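You operate a simulated robot arm through the tools that you are given. There is no shell and no other tool.

You are at the controls of a simulated robot arm. One attempt, no reset.

JOB
Plug the black connector into port 2, tighten both thumb screws, then switch the box on.
Fine: the grey connector stays tight.

The check looks at the end state, three seconds after you hand in, the way a careful person would. Anything else that was tipped, shoved, dropped, spilled or broken makes it a failure.

ROBOT AND FRAMES
A 6-joint arm with a two-finger gripper on a trunk, on a base that drives. Base frame: it is fixed to the floor where the robot stands at the start and does not move with it; the origin is under the middle of the robot, x ahead of it, y to its left, z up. Readings come in mm, degrees, newtons and seconds.
With the tool pointing down near the work surface it reaches from about 300 to 740 mm from the robot's upright axis, wherever it stands. Its first joint turns from -166.0 to 166.0 degrees. Places, roughly: black connector (6x2x4 cm) [500, 100, 700]; grey connector (6x2x4 cm) [600, 200, 800]; left thumb screw of the black connector [400, 200, 700]; main switch [600, 500, 800]; port two [600, 200, 800]; right thumb screw of the black connector [400, 100, 700]. Payload 1.57 kg.
Tool frame: the origin (TCP) lies between the finger pads and is the grasp point; the fingertips stand 21 mm ahead of it; z points along the fingers, y is the line along which they close. The gripper opens to 70 mm. The gripper's body begins 50 mm behind the TCP.
Orientation is that of the tool frame in the base frame, as [roll, pitch, yaw] about the fixed x, y, z axes, in that order (R = Rz(yaw) Ry(pitch) Rx(roll)). With the fingers straight down and closing along the base's y, the tool's x points along the base's -x, its y along +y and its z along -z.

CONTROLS
- The arm moves only by the tool jog_arm. Its argument "commands" is a list of rows, each an object of numbers (a shift or turn left out is 0, a gripper value left out holds the last): "dx", "dy", "dz": the shift along the tool's x, y, z in mm; "ax", "ay", "az": the turn, a rotation vector about the tool's x, y, z in degrees; "gripper": the gripper command, from -1 (shut) to 1 (fully open), values between in proportion. In form: [{"dx": .., "dy": .., "dz": .., "ax": .., "ay": .., "az": .., "gripper": ..}, ...]. A call has 1 to 20 rows; each row shifts and turns the commanded pose from where the row before left it, along the tool's axes as they then stand. Rows are played at 5 a second. More than 50 mm and 8.6 degrees between two rows, or a gripper value outside its range, and nothing of the call is played. A pose out of reach is approached as far as the arm can. The call stops where the force on the tool passes 50 N (or 10 N more than at its start, if that is more) or the arm is blocked; 0.2 s more then pass. The fingers move at their own pace and stop on an object; they squeeze with about 30 N. The grip force told is the motor's: it shows also when the fingers shut on nothing. Time passes only in rows, and 0.2 s behind the last, so rows that do not move let the fingers close. The reply holds the time, the measured pose of the TCP, the force on the tool along the base axes, the opening and the grip force, in the units named above and with some noise, with the torque about the TCP (base axes, N m) and any sound that the robot's microphone picked up.
- Cameras (640 x 400 px; columns grow to the right, rows downward): "scene" is now at [14.4, 182.6, 1480.6]; the picture's right is [0.35, -0.94, 0.00], its down [-0.69, -0.26, -0.67] and it looks along [0.63, 0.23, -0.74] (base axes); focal length 252 px, centre (320, 200). "wrist" rides on the gripper at [79, 4, -81] in the tool frame; the picture's right is [-0.05, 1.00, 0.00], its down [-0.67, -0.04, -0.74] and it looks along [-0.74, -0.04, 0.67] (tool axes); focal length 256 px, centre (320, 200). There is no depth. A picture from a camera that has moved, and an enlarged one, comes with that camera's place and axes in the base frame and with its lens.
- snapshot(camera): a new picture of that camera. The clock stands still meanwhile.
- base_move(legs): drives the robot by 1 to 6 legs, each [ahead, left, turn to the left] in mm, mm and degrees, along the robot's own axes; the way and the turn of a leg run together, so that a leg with both is an arc; at most 1500 mm and 180 degrees a leg. The arm and the cameras ride along, it lands a little off, and it stops where it bumps. It gives what a move gives.
- turn_head(pan, tilt): turns the head with the scene camera to pan (to the left, within 155 degrees either way) and tilt (down, from -29 to 69), counted from straight ahead of the robot. It gives what a move gives.
- inspect(camera, box): a new picture of the part [left, top, right, bottom] of that camera's present view, enlarged. The clock stands still meanwhile.
- sign_off(): hands the job in; it is judged then, once.

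Nothing tells you exact positions but the pictures and the camera data. Unless the task says otherwise, let go and move clear before handing in.

The tools are called after "Request:" as a command line: name --argument value ..., lists and objects as JSON in quotes. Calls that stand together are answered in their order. jog_arm: Moves the arm, as the interface text tells. Its arguments: {"type":"object","properties":{"commands":{"type":"array","items":{"type":"object","properties":{"dx":{"type":"number"},"dy":{"type":"number"},"dz":{"type":"number"},"ax":{"type":"number"},"ay":{"type":"number"},"az":{"type":"number"},"gripper":{"type":"number"}}}}},"required":["commands"]} The other tools are called the same way: base_move (legs) drives the base; turn_head (pan, tilt) turns the head that bears the scene camera; snapshot (camera) takes a picture; inspect (camera, box) takes an enlarged picture of a part of a camera's view; sign_off () hands the job in.

At the start:

```text
time: 0.0
ee_pos: [329.7, 231.8, 968.8]
orientation: [-179.9, 0.0, -179.9]
wrist_force: [-0.6, -0.6, -0.6]
moment: [-0.02, 0.0, 0.0]
opening: 69.8
grip_force: 0.1
robot x, y, heading: [1.0, 1.3, -0.2]
head pan, tilt: [20.4, 47.6]
```

scene: 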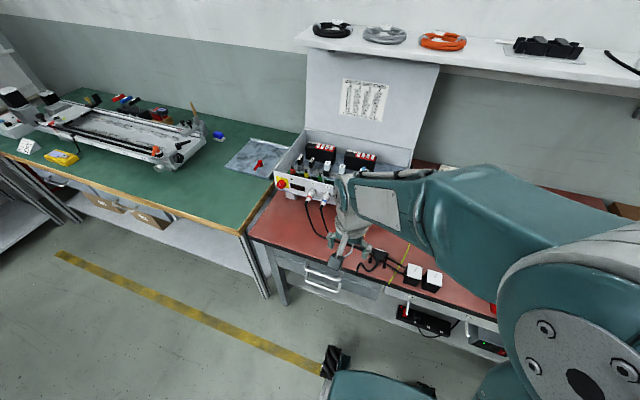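
wrist: 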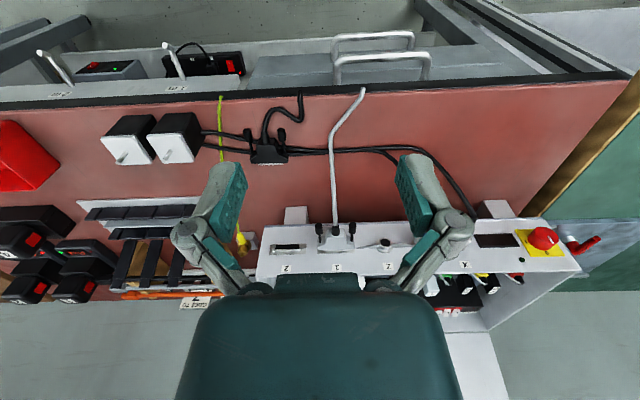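

I see a red bench with a control box whose front face carries several ports, with a black connector lying on the bench in front of it. I'll look closer with both cameras before moving anything.

Request:
inspect --camera "wrist" --box '[220, 80, 420, 205]'

Request:
inspect --camera "wrist" --box '[240, 190, 440, 315]'

Request:
inspect --camera "wrist" --box '[400, 190, 600, 315]'

Request:
inspect --camera "scene" --box '[260, 120, 460, 245]'

Request:
inspect --camera "scene" --box '[320, 200, 480, 300]'

```text
3.20 times, centred on (320, 142) of wrist
camera zoom: at [251.7, 236.0, 1050.1], right [0.05, 1.0, 0.0], down [0.67, -0.03, 0.74], along [0.74, -0.04, -0.67], focal length 819 px, centre (320, 384)
```

zoom: 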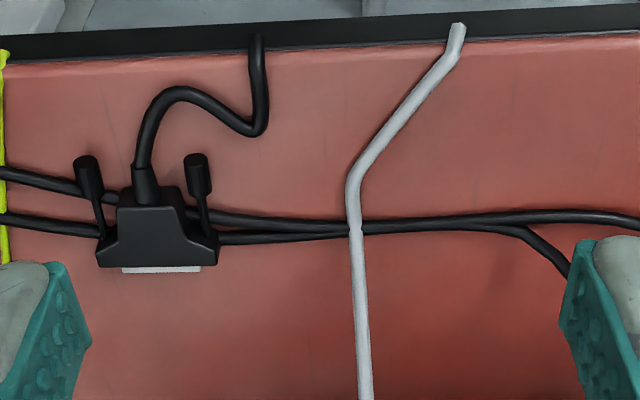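

```text
3.20 times, centred on (340, 252) of wrist
camera zoom: at [251.7, 236.0, 1050.1], right [0.05, 1.0, 0.0], down [0.67, -0.03, 0.74], along [0.74, -0.04, -0.67], focal length 819 px, centre (256, 32)
```

zoom: 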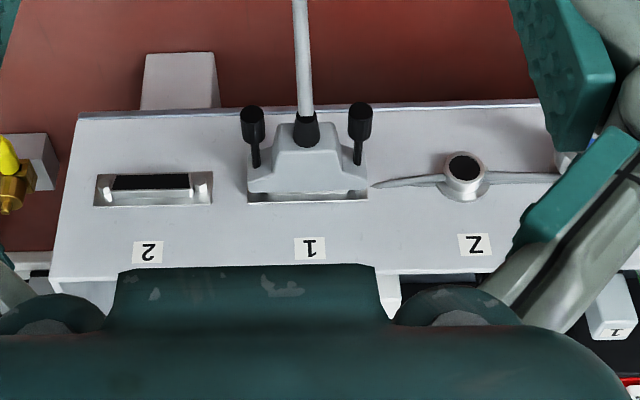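

```text
3.20 times, centred on (500, 252) of wrist
camera zoom: at [251.7, 236.0, 1050.1], right [0.05, 1.0, 0.0], down [0.67, -0.03, 0.74], along [0.74, -0.04, -0.67], focal length 819 px, centre (-256, 32)
```

zoom: 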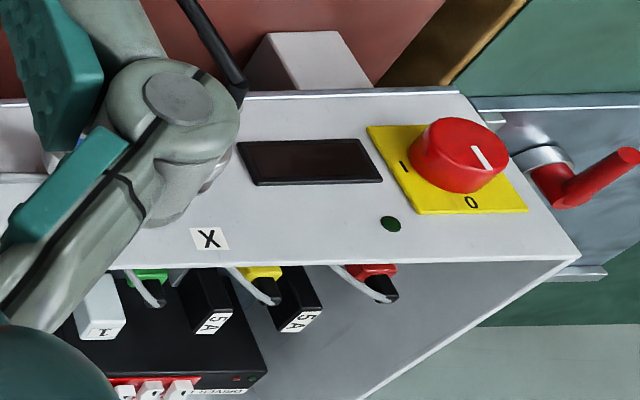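

```text
3.20 times, centred on (360, 182) of scene
camera zoom: at [14.4, 182.6, 1480.6], right [0.35, -0.94, 0.0], down [-0.69, -0.26, -0.67], along [0.63, 0.23, -0.74], focal length 805 px, centre (192, 256)
```

zoom: 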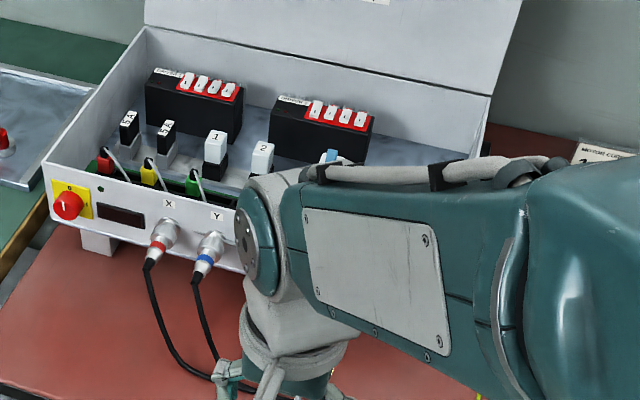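

```text
4.00 times, centred on (400, 250) of scene
camera zoom: at [14.4, 182.6, 1480.6], right [0.35, -0.94, 0.0], down [-0.69, -0.26, -0.67], along [0.63, 0.23, -0.74], focal length 1006 px, centre (0, 0)
```

zoom: 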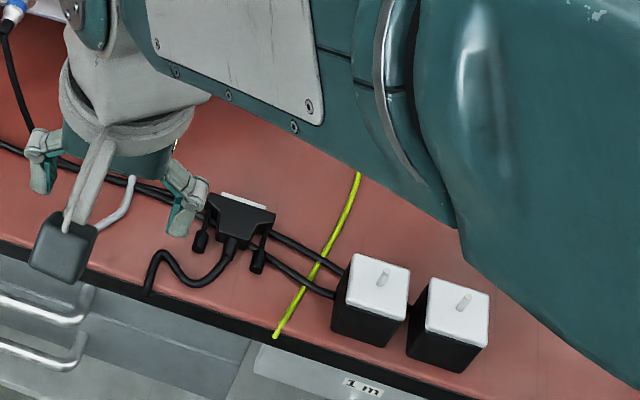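

The X label triangulates to about (594, 424, 874), the red knob to about (581, 546, 840), and the black connector to about (505, 140, 705) facing the box. I'll swing the arm to the right so the scene camera can see port 2.

Request:
jog_arm --commands '[{"dz": -30}, {"dy": -45}, {"dy": -45}, {"dy": -45}, {"dy": -45}, {"dy": -45}, {"dy": -45}, {"dy": -45}, {"dy": -45}, {"dy": -45}]'

Request:
snapshot --camera "scene"

Request:
inspect --camera "scene" --box '[270, 140, 430, 240]'

Request:
inspect --camera "scene" --box '[320, 200, 480, 300]'

```text
time: 2.2
ee_pos: [328.7, -176.6, 998.9]
orientation: [179.8, 0.0, -179.9]
wrist_force: [1.2, -0.2, 0.4]
moment: [0.02, 0.0, 0.03]
opening: 70.0
grip_force: 0.1
robot x, y, heading: [0.2, -1.5, 0.0]
head pan, tilt: [20.4, 47.6]
```

```text
taken
camera scene: at [14.3, 179.3, 1481.0], right [0.35, -0.94, 0.0], down [-0.69, -0.26, -0.67], along [0.63, 0.24, -0.74], focal length 252 px, centre (320, 200)
```

scene: 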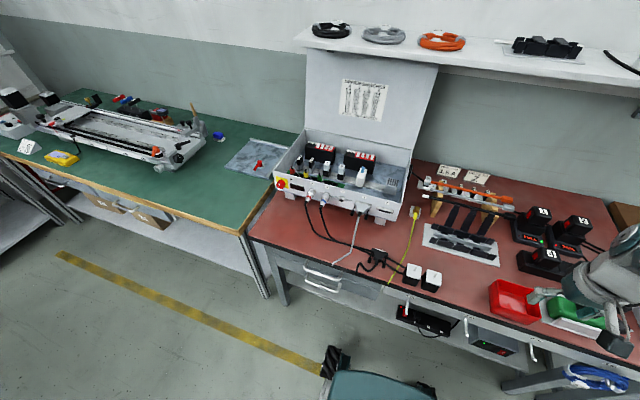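

```text
4.00 times, centred on (350, 190) of scene
camera zoom: at [14.3, 179.3, 1481.0], right [0.35, -0.94, 0.0], down [-0.69, -0.26, -0.67], along [0.63, 0.24, -0.74], focal length 1006 px, centre (200, 240)
```

zoom: 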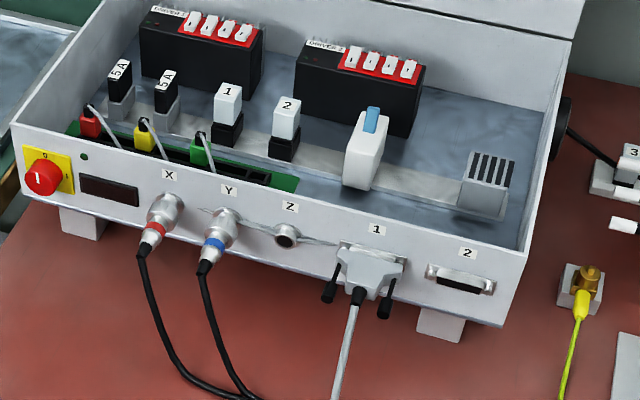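

```text
4.00 times, centred on (400, 250) of scene
camera zoom: at [14.3, 179.3, 1481.0], right [0.35, -0.94, 0.0], down [-0.69, -0.26, -0.67], along [0.63, 0.24, -0.74], focal length 1006 px, centre (0, 0)
```

zoom: 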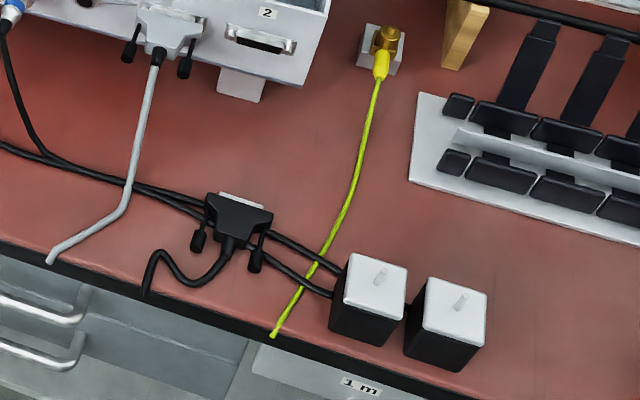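

Port 2 triangulates to about (604, 165, 833) on a roughly vertical panel, and the black connector's metal shell to about (513, 143, 733). I'll go back and look at the connector from close above.

Request:
jog_arm --commands '[{"dy": 45}, {"dy": 45}, {"dy": 45}, {"dy": 45}, {"dy": 45}, {"dy": 45}, {"dy": 48}, {"dx": -20, "dz": 35}, {"dx": -20, "dz": 35}, {"dx": -20, "dz": 35}, {"dx": -20, "dz": 30}, {"dx": -20}, {"dx": 0}]'

Request:
snapshot --camera "wrist"

Request:
snapshot --camera "scene"

```text
time: 5.0
ee_pos: [431.1, 143.4, 864.4]
orientation: [179.9, -0.1, -180.0]
wrist_force: [-0.4, -0.3, 0.0]
moment: [0.0, 0.01, 0.0]
opening: 70.2
grip_force: 0.1
robot x, y, heading: [-2.1, -5.9, 0.1]
head pan, tilt: [20.4, 47.6]
```

```text
taken
camera wrist: at [352.3, 148.5, 944.6], right [0.05, 1.0, 0.0], down [0.67, -0.03, 0.74], along [0.74, -0.04, -0.67], focal length 256 px, centre (320, 200)
```

wrist: 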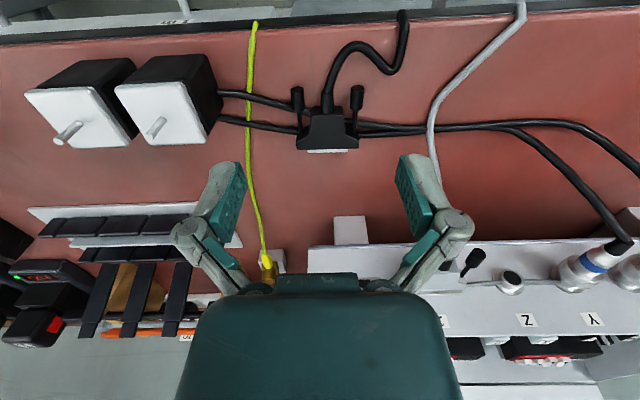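

```text
taken
camera scene: at [15.1, 182.3, 1480.6], right [0.35, -0.94, 0.0], down [-0.69, -0.26, -0.67], along [0.63, 0.23, -0.74], focal length 252 px, centre (320, 200)
```

scene: 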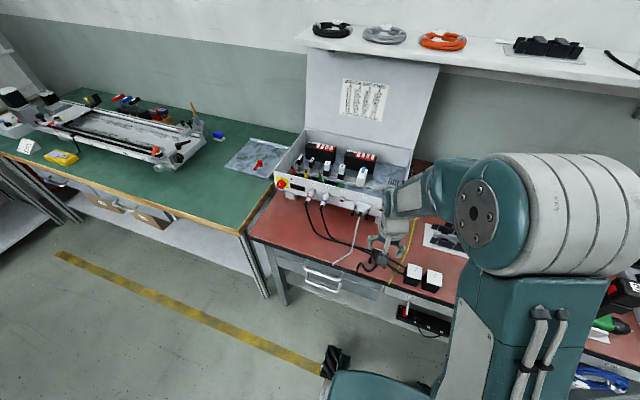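

The camera is now above the connector, which sits with the motor cables running underneath it. I'll enlarge the connector and the port.

Request:
inspect --camera "wrist" --box '[270, 70, 390, 145]'

Request:
inspect --camera "wrist" --box '[280, 85, 376, 165]'

Request:
inspect --camera "scene" --box '[355, 235, 419, 275]'

```text
5.33 times, centred on (330, 108) of wrist
camera zoom: at [352.3, 148.5, 944.6], right [0.05, 1.0, 0.0], down [0.67, -0.03, 0.74], along [0.74, -0.04, -0.67], focal length 1365 px, centre (267, 693)
```

zoom: 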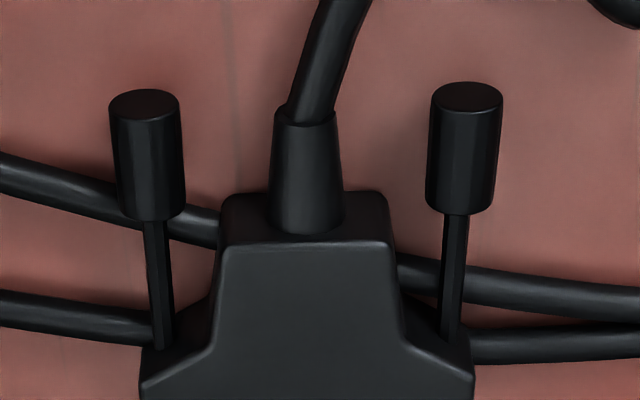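

```text
5.00 times, centred on (328, 125) of wrist
camera zoom: at [352.3, 148.5, 944.6], right [0.05, 1.0, 0.0], down [0.67, -0.03, 0.74], along [0.74, -0.04, -0.67], focal length 1280 px, centre (280, 575)
```

zoom: 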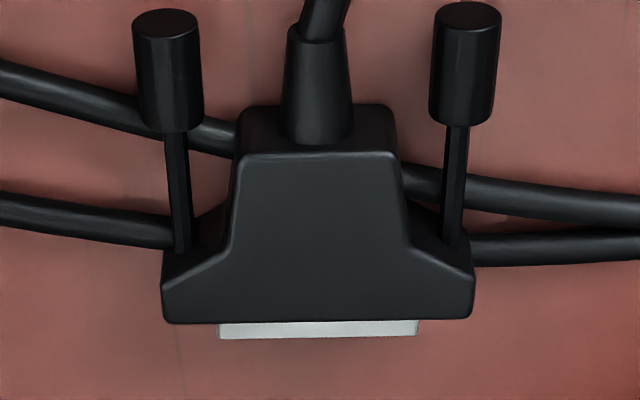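

```text
10.00 times, centred on (387, 255) of scene
camera zoom: at [15.1, 182.3, 1480.6], right [0.35, -0.94, 0.0], down [-0.69, -0.26, -0.67], along [0.63, 0.23, -0.74], focal length 2515 px, centre (-350, -350)
```

zoom: 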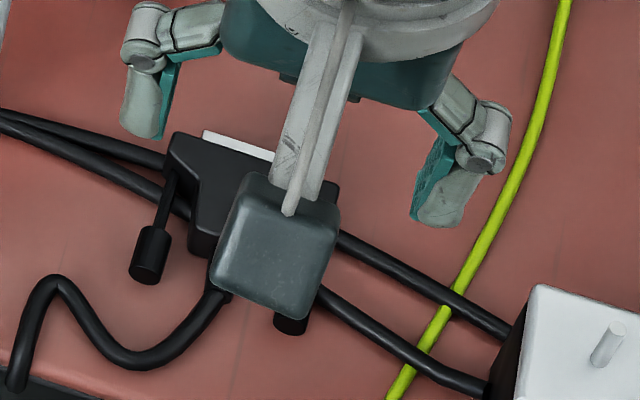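

The connector's top is at about z 765 and its hood is about 53 mm wide. I need the D-shape polarity of the port and the plug, so I'll tilt the tool toward the panel to see port 2 nearly head-on.

Request:
jog_arm --commands '[{"dx": -27, "dy": 9, "dz": -12}, {"dx": -27, "dy": 9, "dz": -11}, {"ay": -7}, {"ay": -7}, {"ay": -7}, {"ay": -7}, {"ay": -7}, {"dx": 0}]'

Request:
snapshot --camera "wrist"

```text
time: 6.8
ee_pos: [482.7, 160.8, 886.0]
orientation: [180.0, 34.9, -179.8]
wrist_force: [-0.3, -0.5, 0.2]
moment: [-0.02, 0.01, 0.01]
opening: 70.2
grip_force: 0.2
robot x, y, heading: [-2.5, 1.5, 0.1]
head pan, tilt: [20.4, 47.6]
```

```text
taken
camera wrist: at [373.0, 166.5, 907.8], right [0.04, 1.0, 0.03], down [0.12, -0.04, 0.99], along [0.99, -0.04, -0.12], focal length 256 px, centre (320, 200)
```

wrist: 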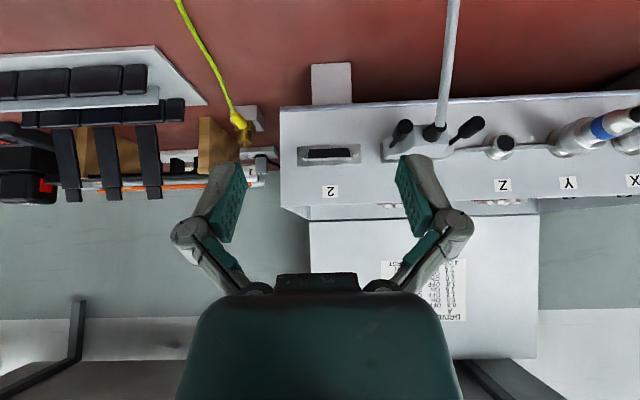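

Request:
inspect --camera "wrist" --box '[280, 120, 408, 200]'

Request:
inspect --camera "wrist" --box '[360, 100, 488, 180]'

Request:
inspect --camera "wrist" --box '[290, 135, 370, 185]'

```text
5.00 times, centred on (344, 160) of wrist
camera zoom: at [373.0, 166.5, 907.8], right [0.04, 1.0, 0.03], down [0.12, -0.04, 0.99], along [0.99, -0.04, -0.12], focal length 1280 px, centre (200, 400)
```

zoom: 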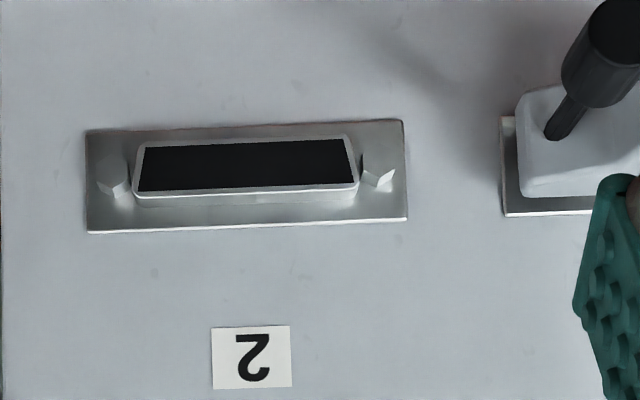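

```text
5.00 times, centred on (424, 140) of wrist
camera zoom: at [373.0, 166.5, 907.8], right [0.04, 1.0, 0.03], down [0.12, -0.04, 0.99], along [0.99, -0.04, -0.12], focal length 1280 px, centre (-200, 500)
```

zoom: 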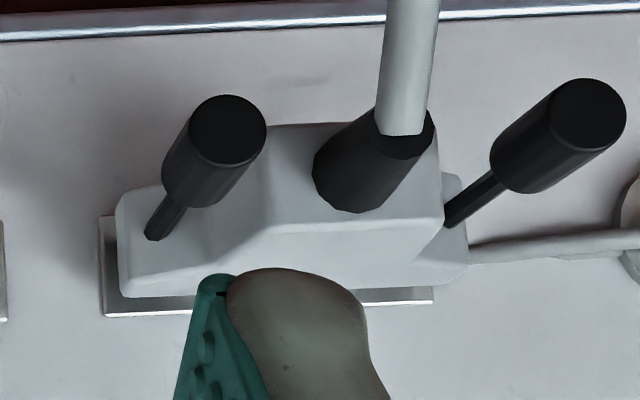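

```text
8.00 times, centred on (330, 160) of wrist
camera zoom: at [373.0, 166.5, 907.8], right [0.04, 1.0, 0.03], down [0.12, -0.04, 0.99], along [0.99, -0.04, -0.12], focal length 2048 px, centre (240, 520)
```

zoom: 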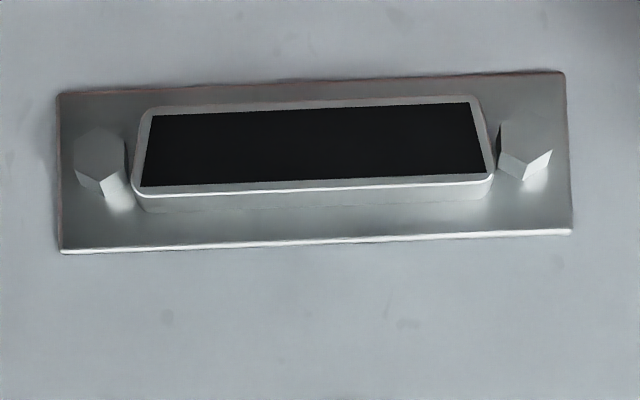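

Port 2's D-shell has its wide edge on top, and the jackscrew nuts sit either side of it. Next I'll turn the tool 180° to look at the black connector's mating face from the box side and check its polarity.

Request:
jog_arm --commands '[{"dx": -17.2, "dz": -24.6}, {"ay": 7}, {"ay": 7}, {"ay": 7}, {"ay": 7}, {"ay": 7}, {"az": 8.5}, {"az": 8.5}, {"az": 8.5}, {"az": 8.5}, {"az": 8.5}, {"az": 8.5}, {"az": 8.5}, {"az": 8.5}, {"az": 8.5}, {"az": 8.5}, {"az": 5}]'

```text
time: 10.4
ee_pos: [484.8, 161.9, 917.2]
orientation: [-179.8, 0.0, 89.9]
wrist_force: [0.1, 0.3, -0.2]
moment: [0.02, 0.01, 0.02]
opening: 69.8
grip_force: 0.1
robot x, y, heading: [0.5, -0.9, 0.2]
head pan, tilt: [20.4, 47.6]
```

Request:
jog_arm --commands '[{"az": 8.5}, {"az": 8.5}, {"az": 8.5}, {"az": 8.5}, {"az": 8.5}, {"az": 8.5}, {"az": 8.5}, {"az": 8.5}, {"az": 8.5}, {"az": 8.5}, {"az": 5}, {"dy": 14, "dz": 30}, {"ay": -7}, {"ay": -7}, {"ay": -6}]'

Request:
snapshot --camera "wrist"

```text
time: 13.6
ee_pos: [496.8, 50.6, 870.8]
orientation: [-174.4, 19.6, 11.0]
wrist_force: [-0.5, 0.4, -0.4]
moment: [0.01, -0.01, 0.02]
opening: 70.0
grip_force: 0.1
out of reach, approached as far as the arm can: row 8, 9, 10, 11, 15
robot x, y, heading: [1.5, -0.1, -0.1]
head pan, tilt: [20.4, 47.6]
```

```text
taken
camera wrist: at [599.1, 57.9, 920.3], right [0.11, -0.99, -0.07], down [-0.36, -0.11, 0.92], along [-0.93, -0.07, -0.37], focal length 256 px, centre (320, 200)
```

wrist: 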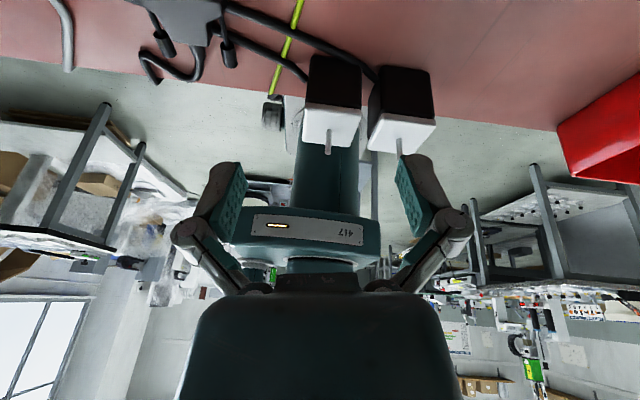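

The arm hit a joint limit near that yaw, but the connector's front is just in view at the top left. I'll enlarge it.

Request:
inspect --camera "wrist" --box '[120, 0, 248, 80]'

Request:
jog_arm --commands '[{"ay": 5}, {"ay": 5}]'

Request:
snapshot --camera "wrist"

```text
5.00 times, centred on (184, 40) of wrist
camera zoom: at [599.1, 57.9, 920.3], right [0.11, -0.99, -0.07], down [-0.36, -0.11, 0.92], along [-0.93, -0.07, -0.37], focal length 1280 px, centre (1000, 1000)
```

zoom: 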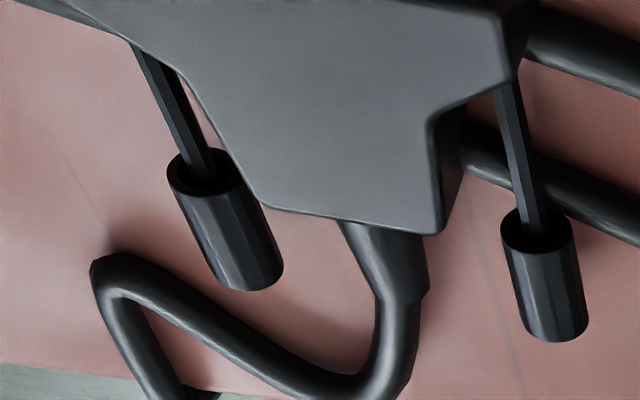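

```text
time: 14.2
ee_pos: [496.1, 49.2, 871.0]
orientation: [-175.1, 9.5, 9.4]
wrist_force: [-0.1, 0.3, 0.0]
moment: [-0.01, -0.01, -0.01]
opening: 69.9
grip_force: 0.2
robot x, y, heading: [-1.9, -3.4, -0.1]
head pan, tilt: [20.4, 47.6]
```

```text
taken
camera wrist: at [589.3, 54.6, 937.1], right [0.1, -0.99, -0.07], down [-0.52, -0.11, 0.85], along [-0.85, -0.04, -0.53], focal length 256 px, centre (320, 200)
```

wrist: 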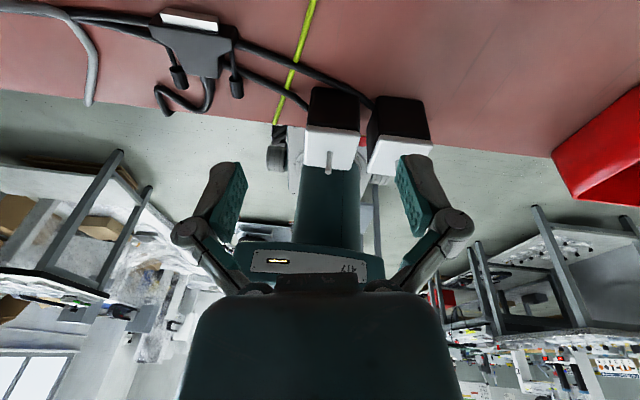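

Request:
inspect --camera "wrist" --box '[140, 0, 260, 75]'

Request:
inspect --camera "wrist" --box '[145, 0, 245, 40]'

```text
5.33 times, centred on (200, 38) of wrist
camera zoom: at [589.3, 54.6, 937.1], right [0.1, -0.99, -0.07], down [-0.52, -0.11, 0.85], along [-0.85, -0.04, -0.53], focal length 1365 px, centre (960, 1067)
```

zoom: 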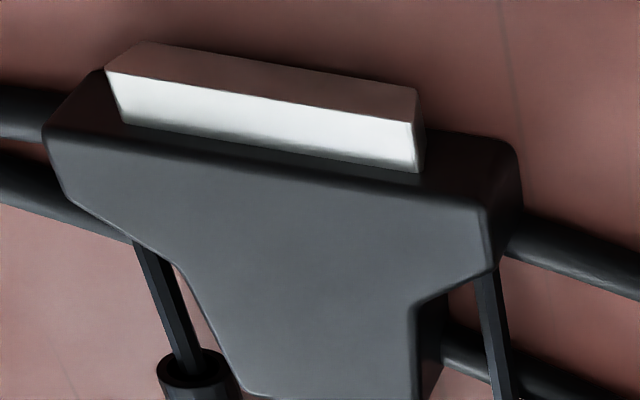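

```text
6.40 times, centred on (195, 20) of wrist
camera zoom: at [589.3, 54.6, 937.1], right [0.1, -0.99, -0.07], down [-0.52, -0.11, 0.85], along [-0.85, -0.04, -0.53], focal length 1638 px, centre (1120, 1352)
```

zoom: 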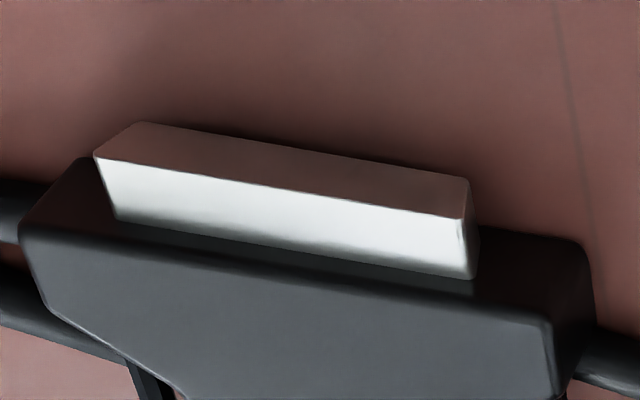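

The plug's shell is also wider on top, so the connector already lies the right way up. I'll bring the tool back to its normal yaw, above the connector.

Request:
jog_arm --commands '[{"dz": -30}, {"ay": 5}, {"ay": 5}, {"az": -8.5}, {"az": -8.5}, {"az": -8.5}, {"az": -8.5}, {"az": -8.5}, {"az": -8.5}, {"az": -8.5}, {"az": -8.5}, {"az": -8.5}, {"az": -8.5}, {"az": -5}]'

```text
time: 17.2
ee_pos: [501.7, 47.6, 900.8]
orientation: [179.6, -4.8, 98.6]
wrist_force: [0.8, -0.6, -0.4]
moment: [-0.01, -0.03, 0.03]
opening: 69.9
grip_force: 0.1
robot x, y, heading: [-1.2, 1.1, -0.1]
head pan, tilt: [20.4, 47.6]
```

Request:
jog_arm --commands '[{"az": -8.5}, {"az": -8.5}, {"az": -8.5}, {"az": -8.5}, {"az": -8.5}, {"az": -8.5}, {"az": -8.5}, {"az": -8.5}, {"az": -8.5}, {"az": -2.1}, {"ax": 4.8}, {"dx": 30, "dy": 25, "dz": 0}, {"dx": 30, "dy": 25, "dz": 10}, {"dy": 25, "dz": 10}, {"dy": 25}, {"ay": -8}, {"ay": -8}, {"ay": -8}]'

```text
time: 21.0
ee_pos: [445.1, 150.5, 880.9]
orientation: [-180.0, 23.5, 177.3]
wrist_force: [0.7, 0.2, 0.5]
moment: [0.04, 0.01, 0.01]
opening: 70.2
grip_force: 0.0
robot x, y, heading: [-1.8, 0.2, 0.1]
head pan, tilt: [20.4, 47.6]
```

Request:
snapshot --camera "wrist"

Request:
inspect --camera "wrist" --box '[270, 40, 398, 120]'

Request:
inspect --camera "scene" --box '[355, 235, 419, 275]'

```text
taken
camera wrist: at [342.5, 161.1, 924.3], right [0.1, 1.0, 0.02], down [0.31, -0.05, 0.95], along [0.95, -0.08, -0.32], focal length 256 px, centre (320, 200)
```

wrist: 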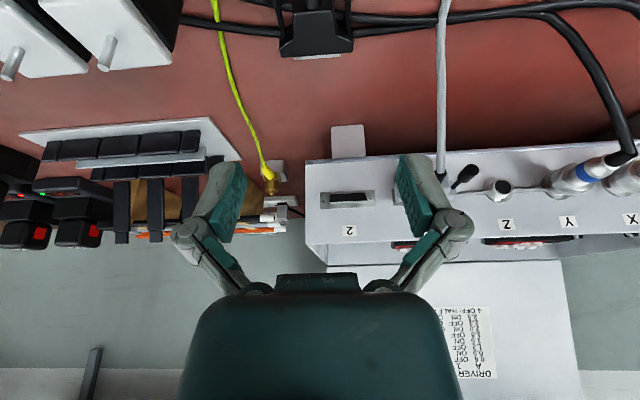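

```text
5.00 times, centred on (334, 80) of wrist
camera zoom: at [342.5, 161.1, 924.3], right [0.1, 1.0, 0.02], down [0.31, -0.05, 0.95], along [0.95, -0.08, -0.32], focal length 1280 px, centre (250, 800)
```

zoom: 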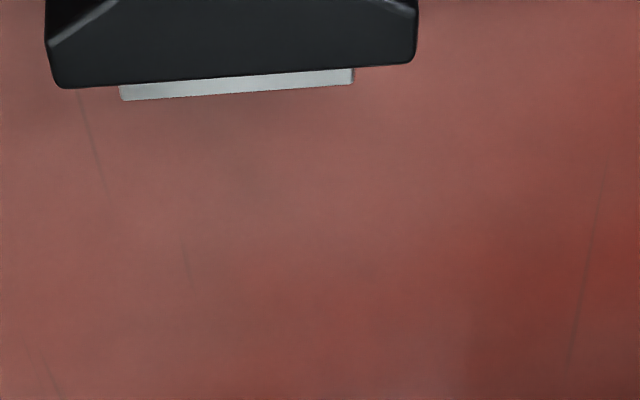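

```text
10.00 times, centred on (387, 255) of scene
camera zoom: at [14.8, 182.2, 1480.6], right [0.35, -0.94, 0.0], down [-0.69, -0.26, -0.67], along [0.63, 0.23, -0.74], focal length 2515 px, centre (-350, -350)
```

zoom: 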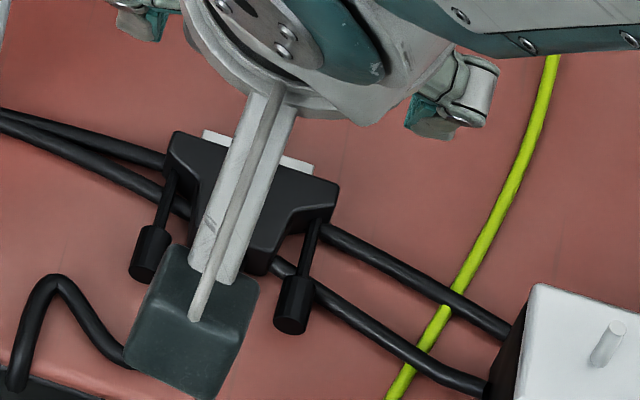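

The views agree: connector centre at y ≈ 148.7, front face at x ≈ 486–488, top at z ≈ 761–765, yaw about −2.5°. I'll lower the open fingers to just above it and check the straddle.

Request:
jog_arm --commands '[{"dx": 3.4, "dy": -0.2, "dz": 28}, {"dx": 3.4, "dy": -0.2, "dz": 28}, {"dx": 3.4, "dy": -0.3, "dz": 27.9}, {"dx": 0}]'

Request:
snapshot --camera "wrist"

Request:
inspect --camera "scene" --box '[355, 220, 435, 270]'

```text
time: 22.0
ee_pos: [469.9, 147.9, 800.4]
orientation: [-180.0, 23.4, 177.3]
wrist_force: [-0.9, -0.6, -0.5]
moment: [-0.03, -0.01, -0.03]
opening: 69.9
grip_force: 0.1
robot x, y, heading: [0.5, 0.9, -0.2]
head pan, tilt: [20.4, 47.6]
```

```text
taken
camera wrist: at [365.9, 158.6, 843.1], right [0.1, 0.99, 0.02], down [0.31, -0.05, 0.95], along [0.94, -0.09, -0.32], focal length 256 px, centre (320, 200)
```

wrist: 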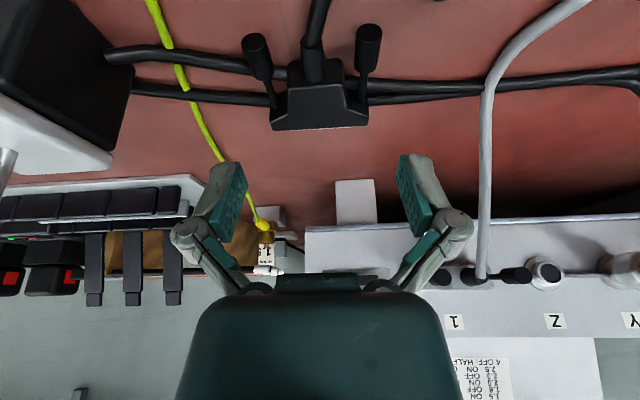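

```text
8.00 times, centred on (395, 245) of scene
camera zoom: at [15.2, 182.6, 1480.6], right [0.35, -0.94, 0.0], down [-0.69, -0.26, -0.67], along [0.63, 0.23, -0.74], focal length 2012 px, centre (-280, -160)
```

zoom: 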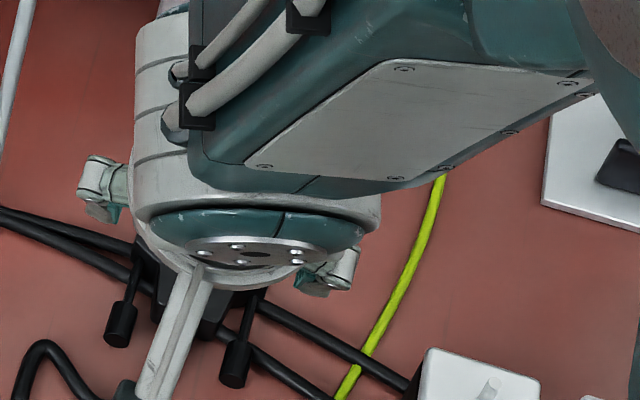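

Request:
inspect --camera "wrist" --box '[256, 60, 384, 140]'

```text
5.00 times, centred on (320, 100) of wrist
camera zoom: at [365.9, 158.6, 843.1], right [0.1, 0.99, 0.02], down [0.31, -0.05, 0.95], along [0.94, -0.09, -0.32], focal length 1280 px, centre (320, 700)
```

zoom: 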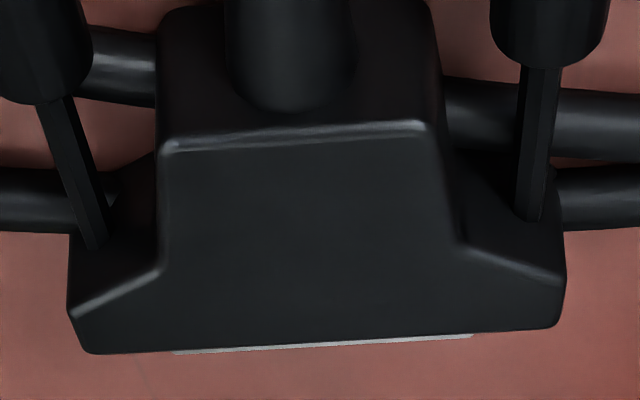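

A closer two-view fix puts the hood's front edge at x ≈ 492, top at z ≈ 757, centred on y ≈ 148.3, so it rests on the bench at z ≈ 738. I'll reduce the tilt to about 10° for more finger contact, then hover.

Request:
jog_arm --commands '[{"ay": 6.7}, {"ay": 6.7}, {"ax": -0.24, "az": -1.38}, {"dx": -7.3, "dy": 0.5, "dz": 16.9}, {"dx": 0}]'

Request:
snapshot --camera "wrist"

Request:
inspect --camera "wrist" --box '[180, 80, 460, 255]'

Request:
inspect --camera "wrist" --box '[256, 90, 384, 170]'

```text
time: 23.2
ee_pos: [480.4, 148.5, 785.0]
orientation: [-179.1, 13.4, 178.5]
wrist_force: [-0.2, -0.1, -0.1]
moment: [-0.01, -0.03, 0.02]
opening: 69.9
grip_force: 0.0
out of reach, approached as far as the arm can: row 1
robot x, y, heading: [-0.4, -1.7, -0.2]
head pan, tilt: [20.4, 47.6]
```

```text
taken
camera wrist: at [386.5, 157.6, 846.3], right [0.08, 1.0, 0.0], down [0.48, -0.04, 0.88], along [0.88, -0.07, -0.48], focal length 256 px, centre (320, 200)
```

wrist: 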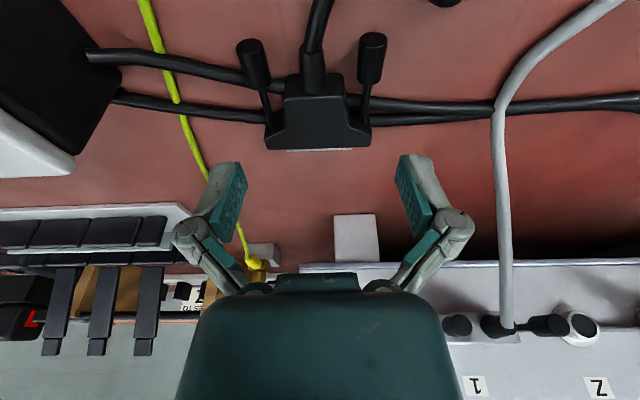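

```text
2.29 times, centred on (320, 168) of wrist
camera zoom: at [386.5, 157.6, 846.3], right [0.08, 1.0, 0.0], down [0.48, -0.04, 0.88], along [0.88, -0.07, -0.48], focal length 585 px, centre (320, 274)
```

zoom: 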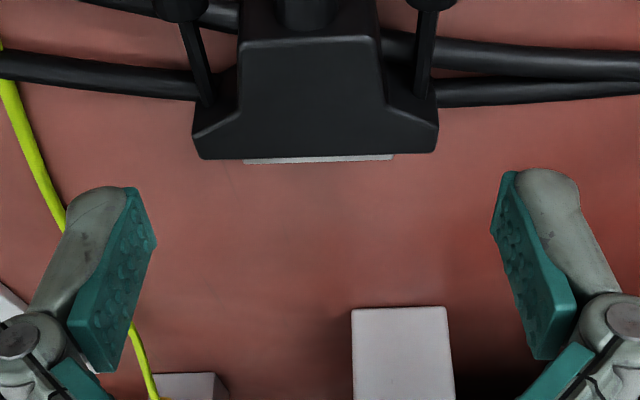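

```text
5.00 times, centred on (320, 130) of wrist
camera zoom: at [386.5, 157.6, 846.3], right [0.08, 1.0, 0.0], down [0.48, -0.04, 0.88], along [0.88, -0.07, -0.48], focal length 1280 px, centre (320, 550)
```

zoom: 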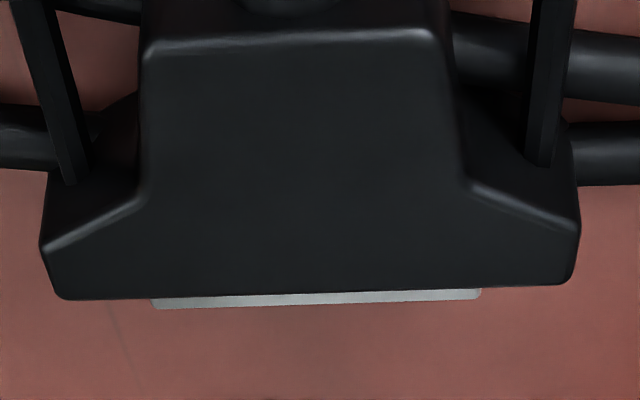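

Alignment looks good, with the connector centred between the fingers. I'll correct the small roll error and descend to grasp height with the fingers still open.

Request:
jog_arm --commands '[{"ax": -0.9}, {"dx": 2.5, "dz": 8}, {"dx": 2.6, "dz": 8.3}, {"dx": 0}]'

Request:
snapshot --camera "wrist"

Request:
inspect --camera "wrist" --box '[180, 80, 460, 255]'

```text
time: 24.2
ee_pos: [479.6, 148.5, 766.9]
orientation: [-180.0, 13.4, 178.5]
wrist_force: [0.4, -0.5, 0.4]
moment: [-0.01, 0.01, 0.01]
opening: 70.0
grip_force: 0.1
robot x, y, heading: [-1.2, 0.0, 0.1]
head pan, tilt: [20.4, 47.6]
```

```text
taken
camera wrist: at [385.1, 156.7, 828.9], right [0.08, 1.0, 0.01], down [0.48, -0.05, 0.88], along [0.88, -0.06, -0.48], focal length 256 px, centre (320, 200)
```

wrist: 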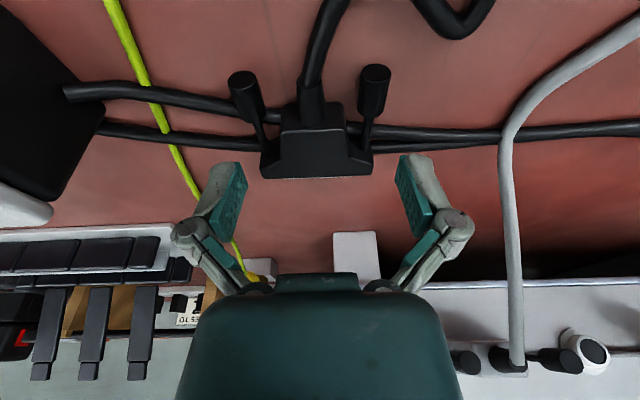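

```text
2.29 times, centred on (320, 168) of wrist
camera zoom: at [385.1, 156.7, 828.9], right [0.08, 1.0, 0.01], down [0.48, -0.05, 0.88], along [0.88, -0.06, -0.48], focal length 585 px, centre (320, 274)
```

zoom: 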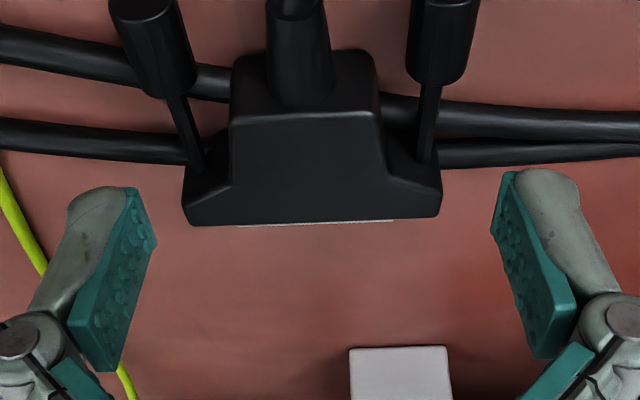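

The visible fingertips sit only about 10 mm ahead of the TCP when fully open, because the linkage retracts them. I'll go about 7 mm lower before closing and look again.

Request:
jog_arm --commands '[{"dx": 0.1, "dz": 3.5}, {"dx": 0.1, "dz": 3.5}, {"dx": 0}]'

Request:
inspect --camera "wrist" --box '[180, 80, 460, 255]'

Request:
inspect --camera "scene" --box '[355, 220, 435, 270]'

```text
time: 25.0
ee_pos: [480.7, 148.8, 761.1]
orientation: [-179.9, 13.3, 178.4]
wrist_force: [-0.4, 0.5, -0.8]
moment: [0.02, 0.01, 0.03]
opening: 69.8
grip_force: 0.2
robot x, y, heading: [-1.7, -2.8, 0.2]
head pan, tilt: [20.4, 47.6]
```

```text
2.29 times, centred on (320, 168) of wrist
camera zoom: at [386.6, 156.8, 822.0], right [0.08, 1.0, 0.01], down [0.48, -0.05, 0.88], along [0.88, -0.06, -0.48], focal length 585 px, centre (320, 274)
```

zoom: 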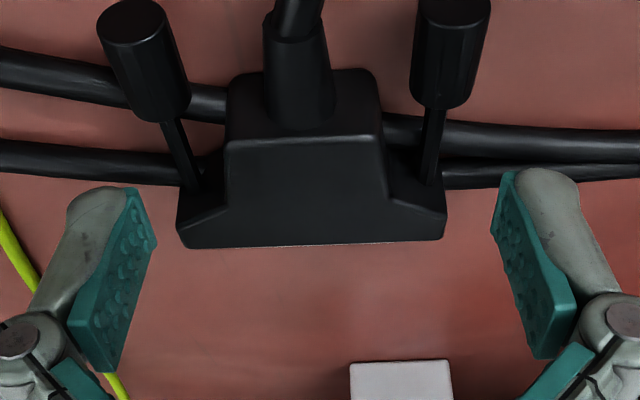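

```text
8.00 times, centred on (395, 245) of scene
camera zoom: at [15.3, 182.4, 1480.6], right [0.35, -0.94, 0.0], down [-0.69, -0.26, -0.67], along [0.63, 0.23, -0.74], focal length 2012 px, centre (-280, -160)
```

zoom: 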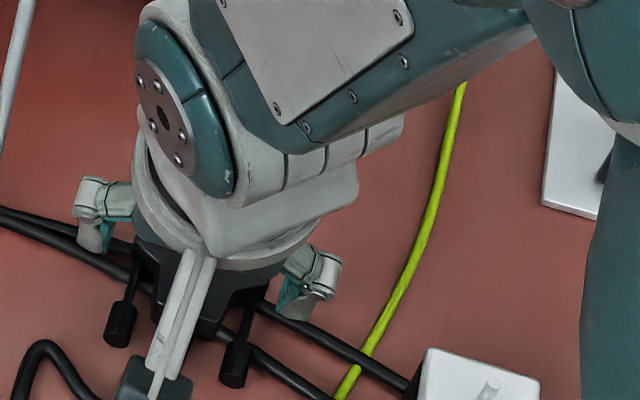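

Request:
jog_arm --commands '[{"gripper": 0.6}, {"gripper": 0.5}, {"gripper": 0.2}, {"gripper": -1}, {"gripper": -1}]'

Request:
inspect --camera "wrist" --box '[180, 80, 460, 255]'

```text
time: 26.2
ee_pos: [481.9, 148.9, 762.3]
orientation: [179.9, 13.3, 178.6]
wrist_force: [-2.6, -1.7, 9.0]
moment: [0.01, 0.12, 0.04]
opening: 55.3
grip_force: 29.9
robot x, y, heading: [1.7, 1.7, 0.1]
head pan, tilt: [20.4, 47.6]
```

```text
2.29 times, centred on (320, 168) of wrist
camera zoom: at [386.6, 156.8, 822.2], right [0.08, 1.0, 0.01], down [0.48, -0.05, 0.88], along [0.88, -0.06, -0.48], focal length 585 px, centre (320, 274)
```

zoom: 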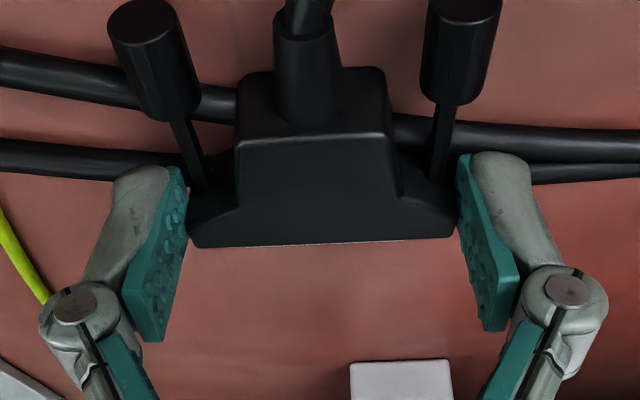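

The connector is gripped at 55.3 mm opening with 30 N. I'll lift it slowly and watch the forces.

Request:
jog_arm --commands '[{"dx": -1.15, "dz": -4.86}, {"dx": -2.3, "dz": -9.7}, {"dx": -2.3, "dz": -9.7}, {"dx": 0}]'

Request:
snapshot --camera "wrist"

Request:
inspect --camera "scene" --box '[345, 210, 441, 270]'

```text
time: 27.2
ee_pos: [481.2, 149.4, 785.8]
orientation: [180.0, 13.3, 178.5]
wrist_force: [0.0, -0.1, -0.8]
moment: [-0.01, 0.01, 0.0]
opening: 55.4
grip_force: 29.8
robot x, y, heading: [-1.5, 1.4, -0.1]
head pan, tilt: [20.4, 47.6]
```

```text
taken
camera wrist: at [386.7, 156.4, 847.2], right [0.08, 1.0, 0.01], down [0.48, -0.05, 0.88], along [0.88, -0.06, -0.48], focal length 256 px, centre (320, 200)
```

wrist: 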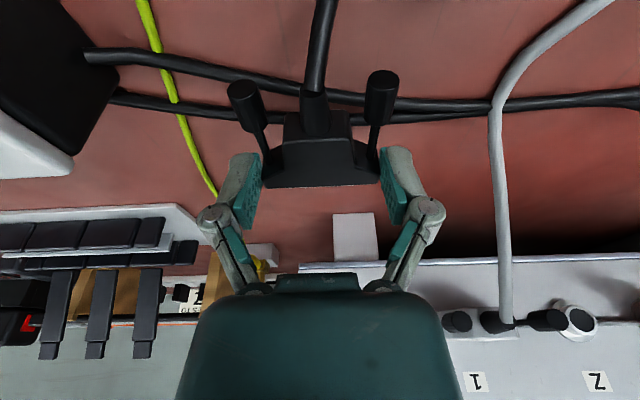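

```text
6.67 times, centred on (393, 240) of scene
camera zoom: at [15.3, 182.5, 1480.6], right [0.35, -0.94, 0.0], down [-0.69, -0.26, -0.67], along [0.63, 0.23, -0.74], focal length 1677 px, centre (-167, -67)
```

zoom: 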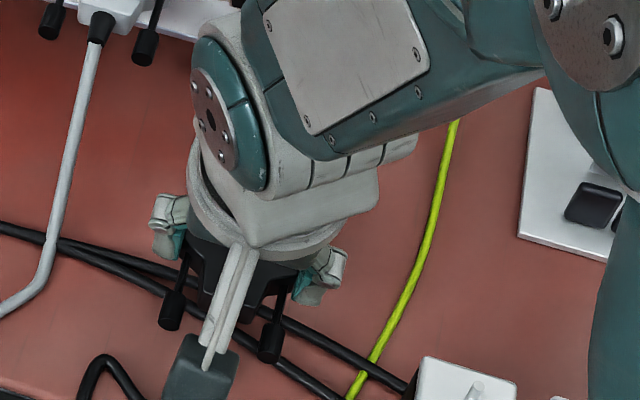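

Request:
inspect --camera "wrist" --box '[180, 80, 460, 255]'

Request:
inspect --camera "wrist" --box '[256, 120, 384, 200]'

```text
2.29 times, centred on (320, 168) of wrist
camera zoom: at [386.7, 156.4, 847.2], right [0.08, 1.0, 0.01], down [0.48, -0.05, 0.88], along [0.88, -0.06, -0.48], focal length 585 px, centre (320, 274)
```

zoom: 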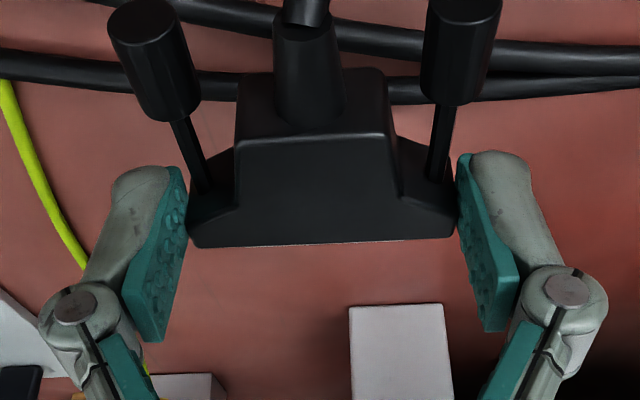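

```text
5.00 times, centred on (320, 160) of wrist
camera zoom: at [386.7, 156.4, 847.2], right [0.08, 1.0, 0.01], down [0.48, -0.05, 0.88], along [0.88, -0.06, -0.48], focal length 1280 px, centre (320, 400)
```

zoom: 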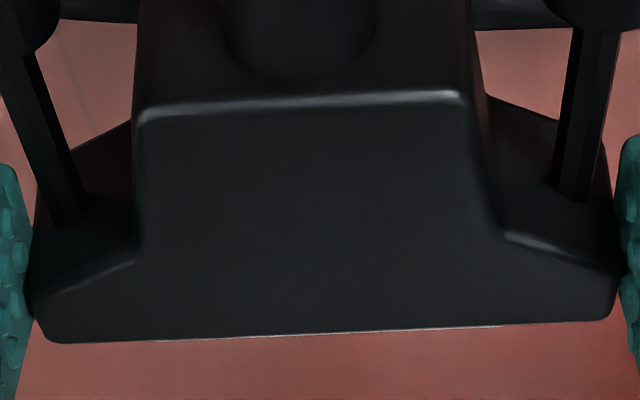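

The connector is held firmly and level, and the grey connector's nearest screw is about 53 mm from port 2's centre, so there is room for the finger. I'll raise it to port height, square it up and bring it to about 40 mm short of the port.

Request:
jog_arm --commands '[{"dx": -5, "dz": -21.1}, {"dx": -5, "dz": -21.1}, {"dx": -5, "dz": -21.0}, {"ax": -0.345, "az": -1.46}, {"dx": -15, "dy": 4.2, "dz": 3.6}, {"dx": -15, "dy": 4.2, "dz": 3.6}, {"dx": -15, "dy": 4.2, "dz": 3.6}, {"dx": -15, "dy": 4.2, "dz": 3.6}, {"dx": 0}]'

Request:
snapshot --camera "wrist"

Request:
inspect --camera "scene" --box '[320, 160, 448, 240]'

```text
time: 29.2
ee_pos: [542.6, 165.9, 851.5]
orientation: [-179.9, 13.4, -180.0]
wrist_force: [-0.3, -0.7, -0.7]
moment: [-0.01, 0.01, -0.02]
opening: 55.2
grip_force: 30.5
robot x, y, heading: [1.4, 1.0, 0.2]
head pan, tilt: [20.4, 47.6]
```

```text
taken
camera wrist: at [448.6, 171.1, 912.1], right [0.05, 1.0, 0.01], down [0.48, -0.04, 0.88], along [0.88, -0.04, -0.48], focal length 256 px, centre (320, 200)
```

wrist: 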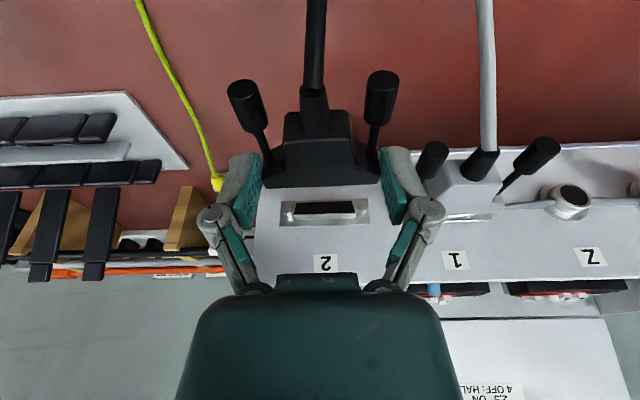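

```text
5.00 times, centred on (384, 200) of scene
camera zoom: at [15.5, 182.6, 1480.6], right [0.35, -0.94, 0.0], down [-0.69, -0.26, -0.67], along [0.63, 0.23, -0.74], focal length 1258 px, centre (0, 200)
```

zoom: 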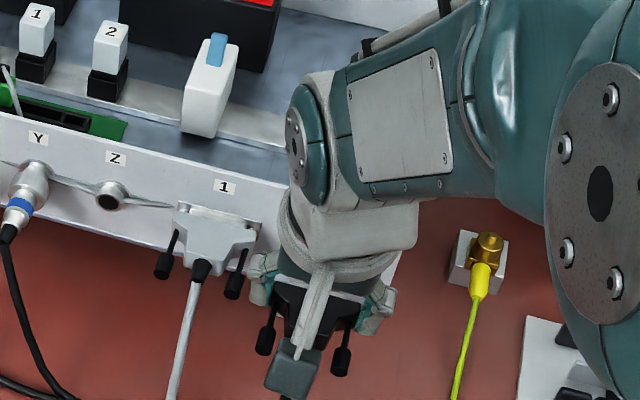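

Port 2 shows clearly just beyond the held plug. I'll enlarge that view to measure the offset.

Request:
inspect --camera "wrist" --box '[256, 150, 384, 230]'

Request:
inspect --camera "wrist" --box '[240, 130, 400, 230]'

```text
5.00 times, centred on (320, 190) of wrist
camera zoom: at [448.6, 171.1, 912.1], right [0.05, 1.0, 0.01], down [0.48, -0.04, 0.88], along [0.88, -0.04, -0.48], focal length 1280 px, centre (320, 250)
```

zoom: 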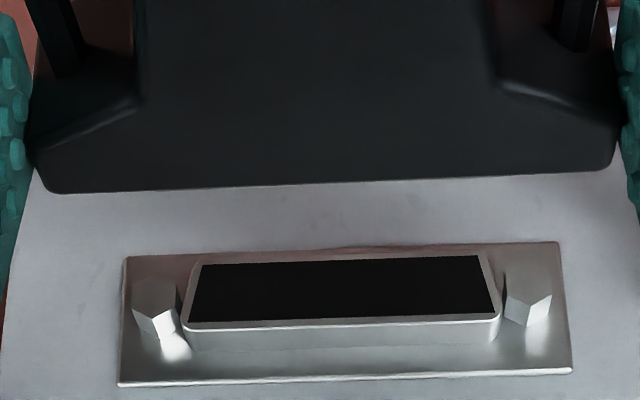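

```text
4.00 times, centred on (320, 180) of wrist
camera zoom: at [448.6, 171.1, 912.1], right [0.05, 1.0, 0.01], down [0.48, -0.04, 0.88], along [0.88, -0.04, -0.48], focal length 1024 px, centre (320, 280)
```

zoom: 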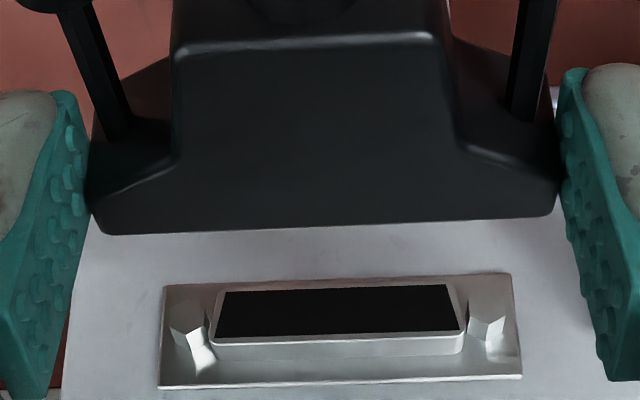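

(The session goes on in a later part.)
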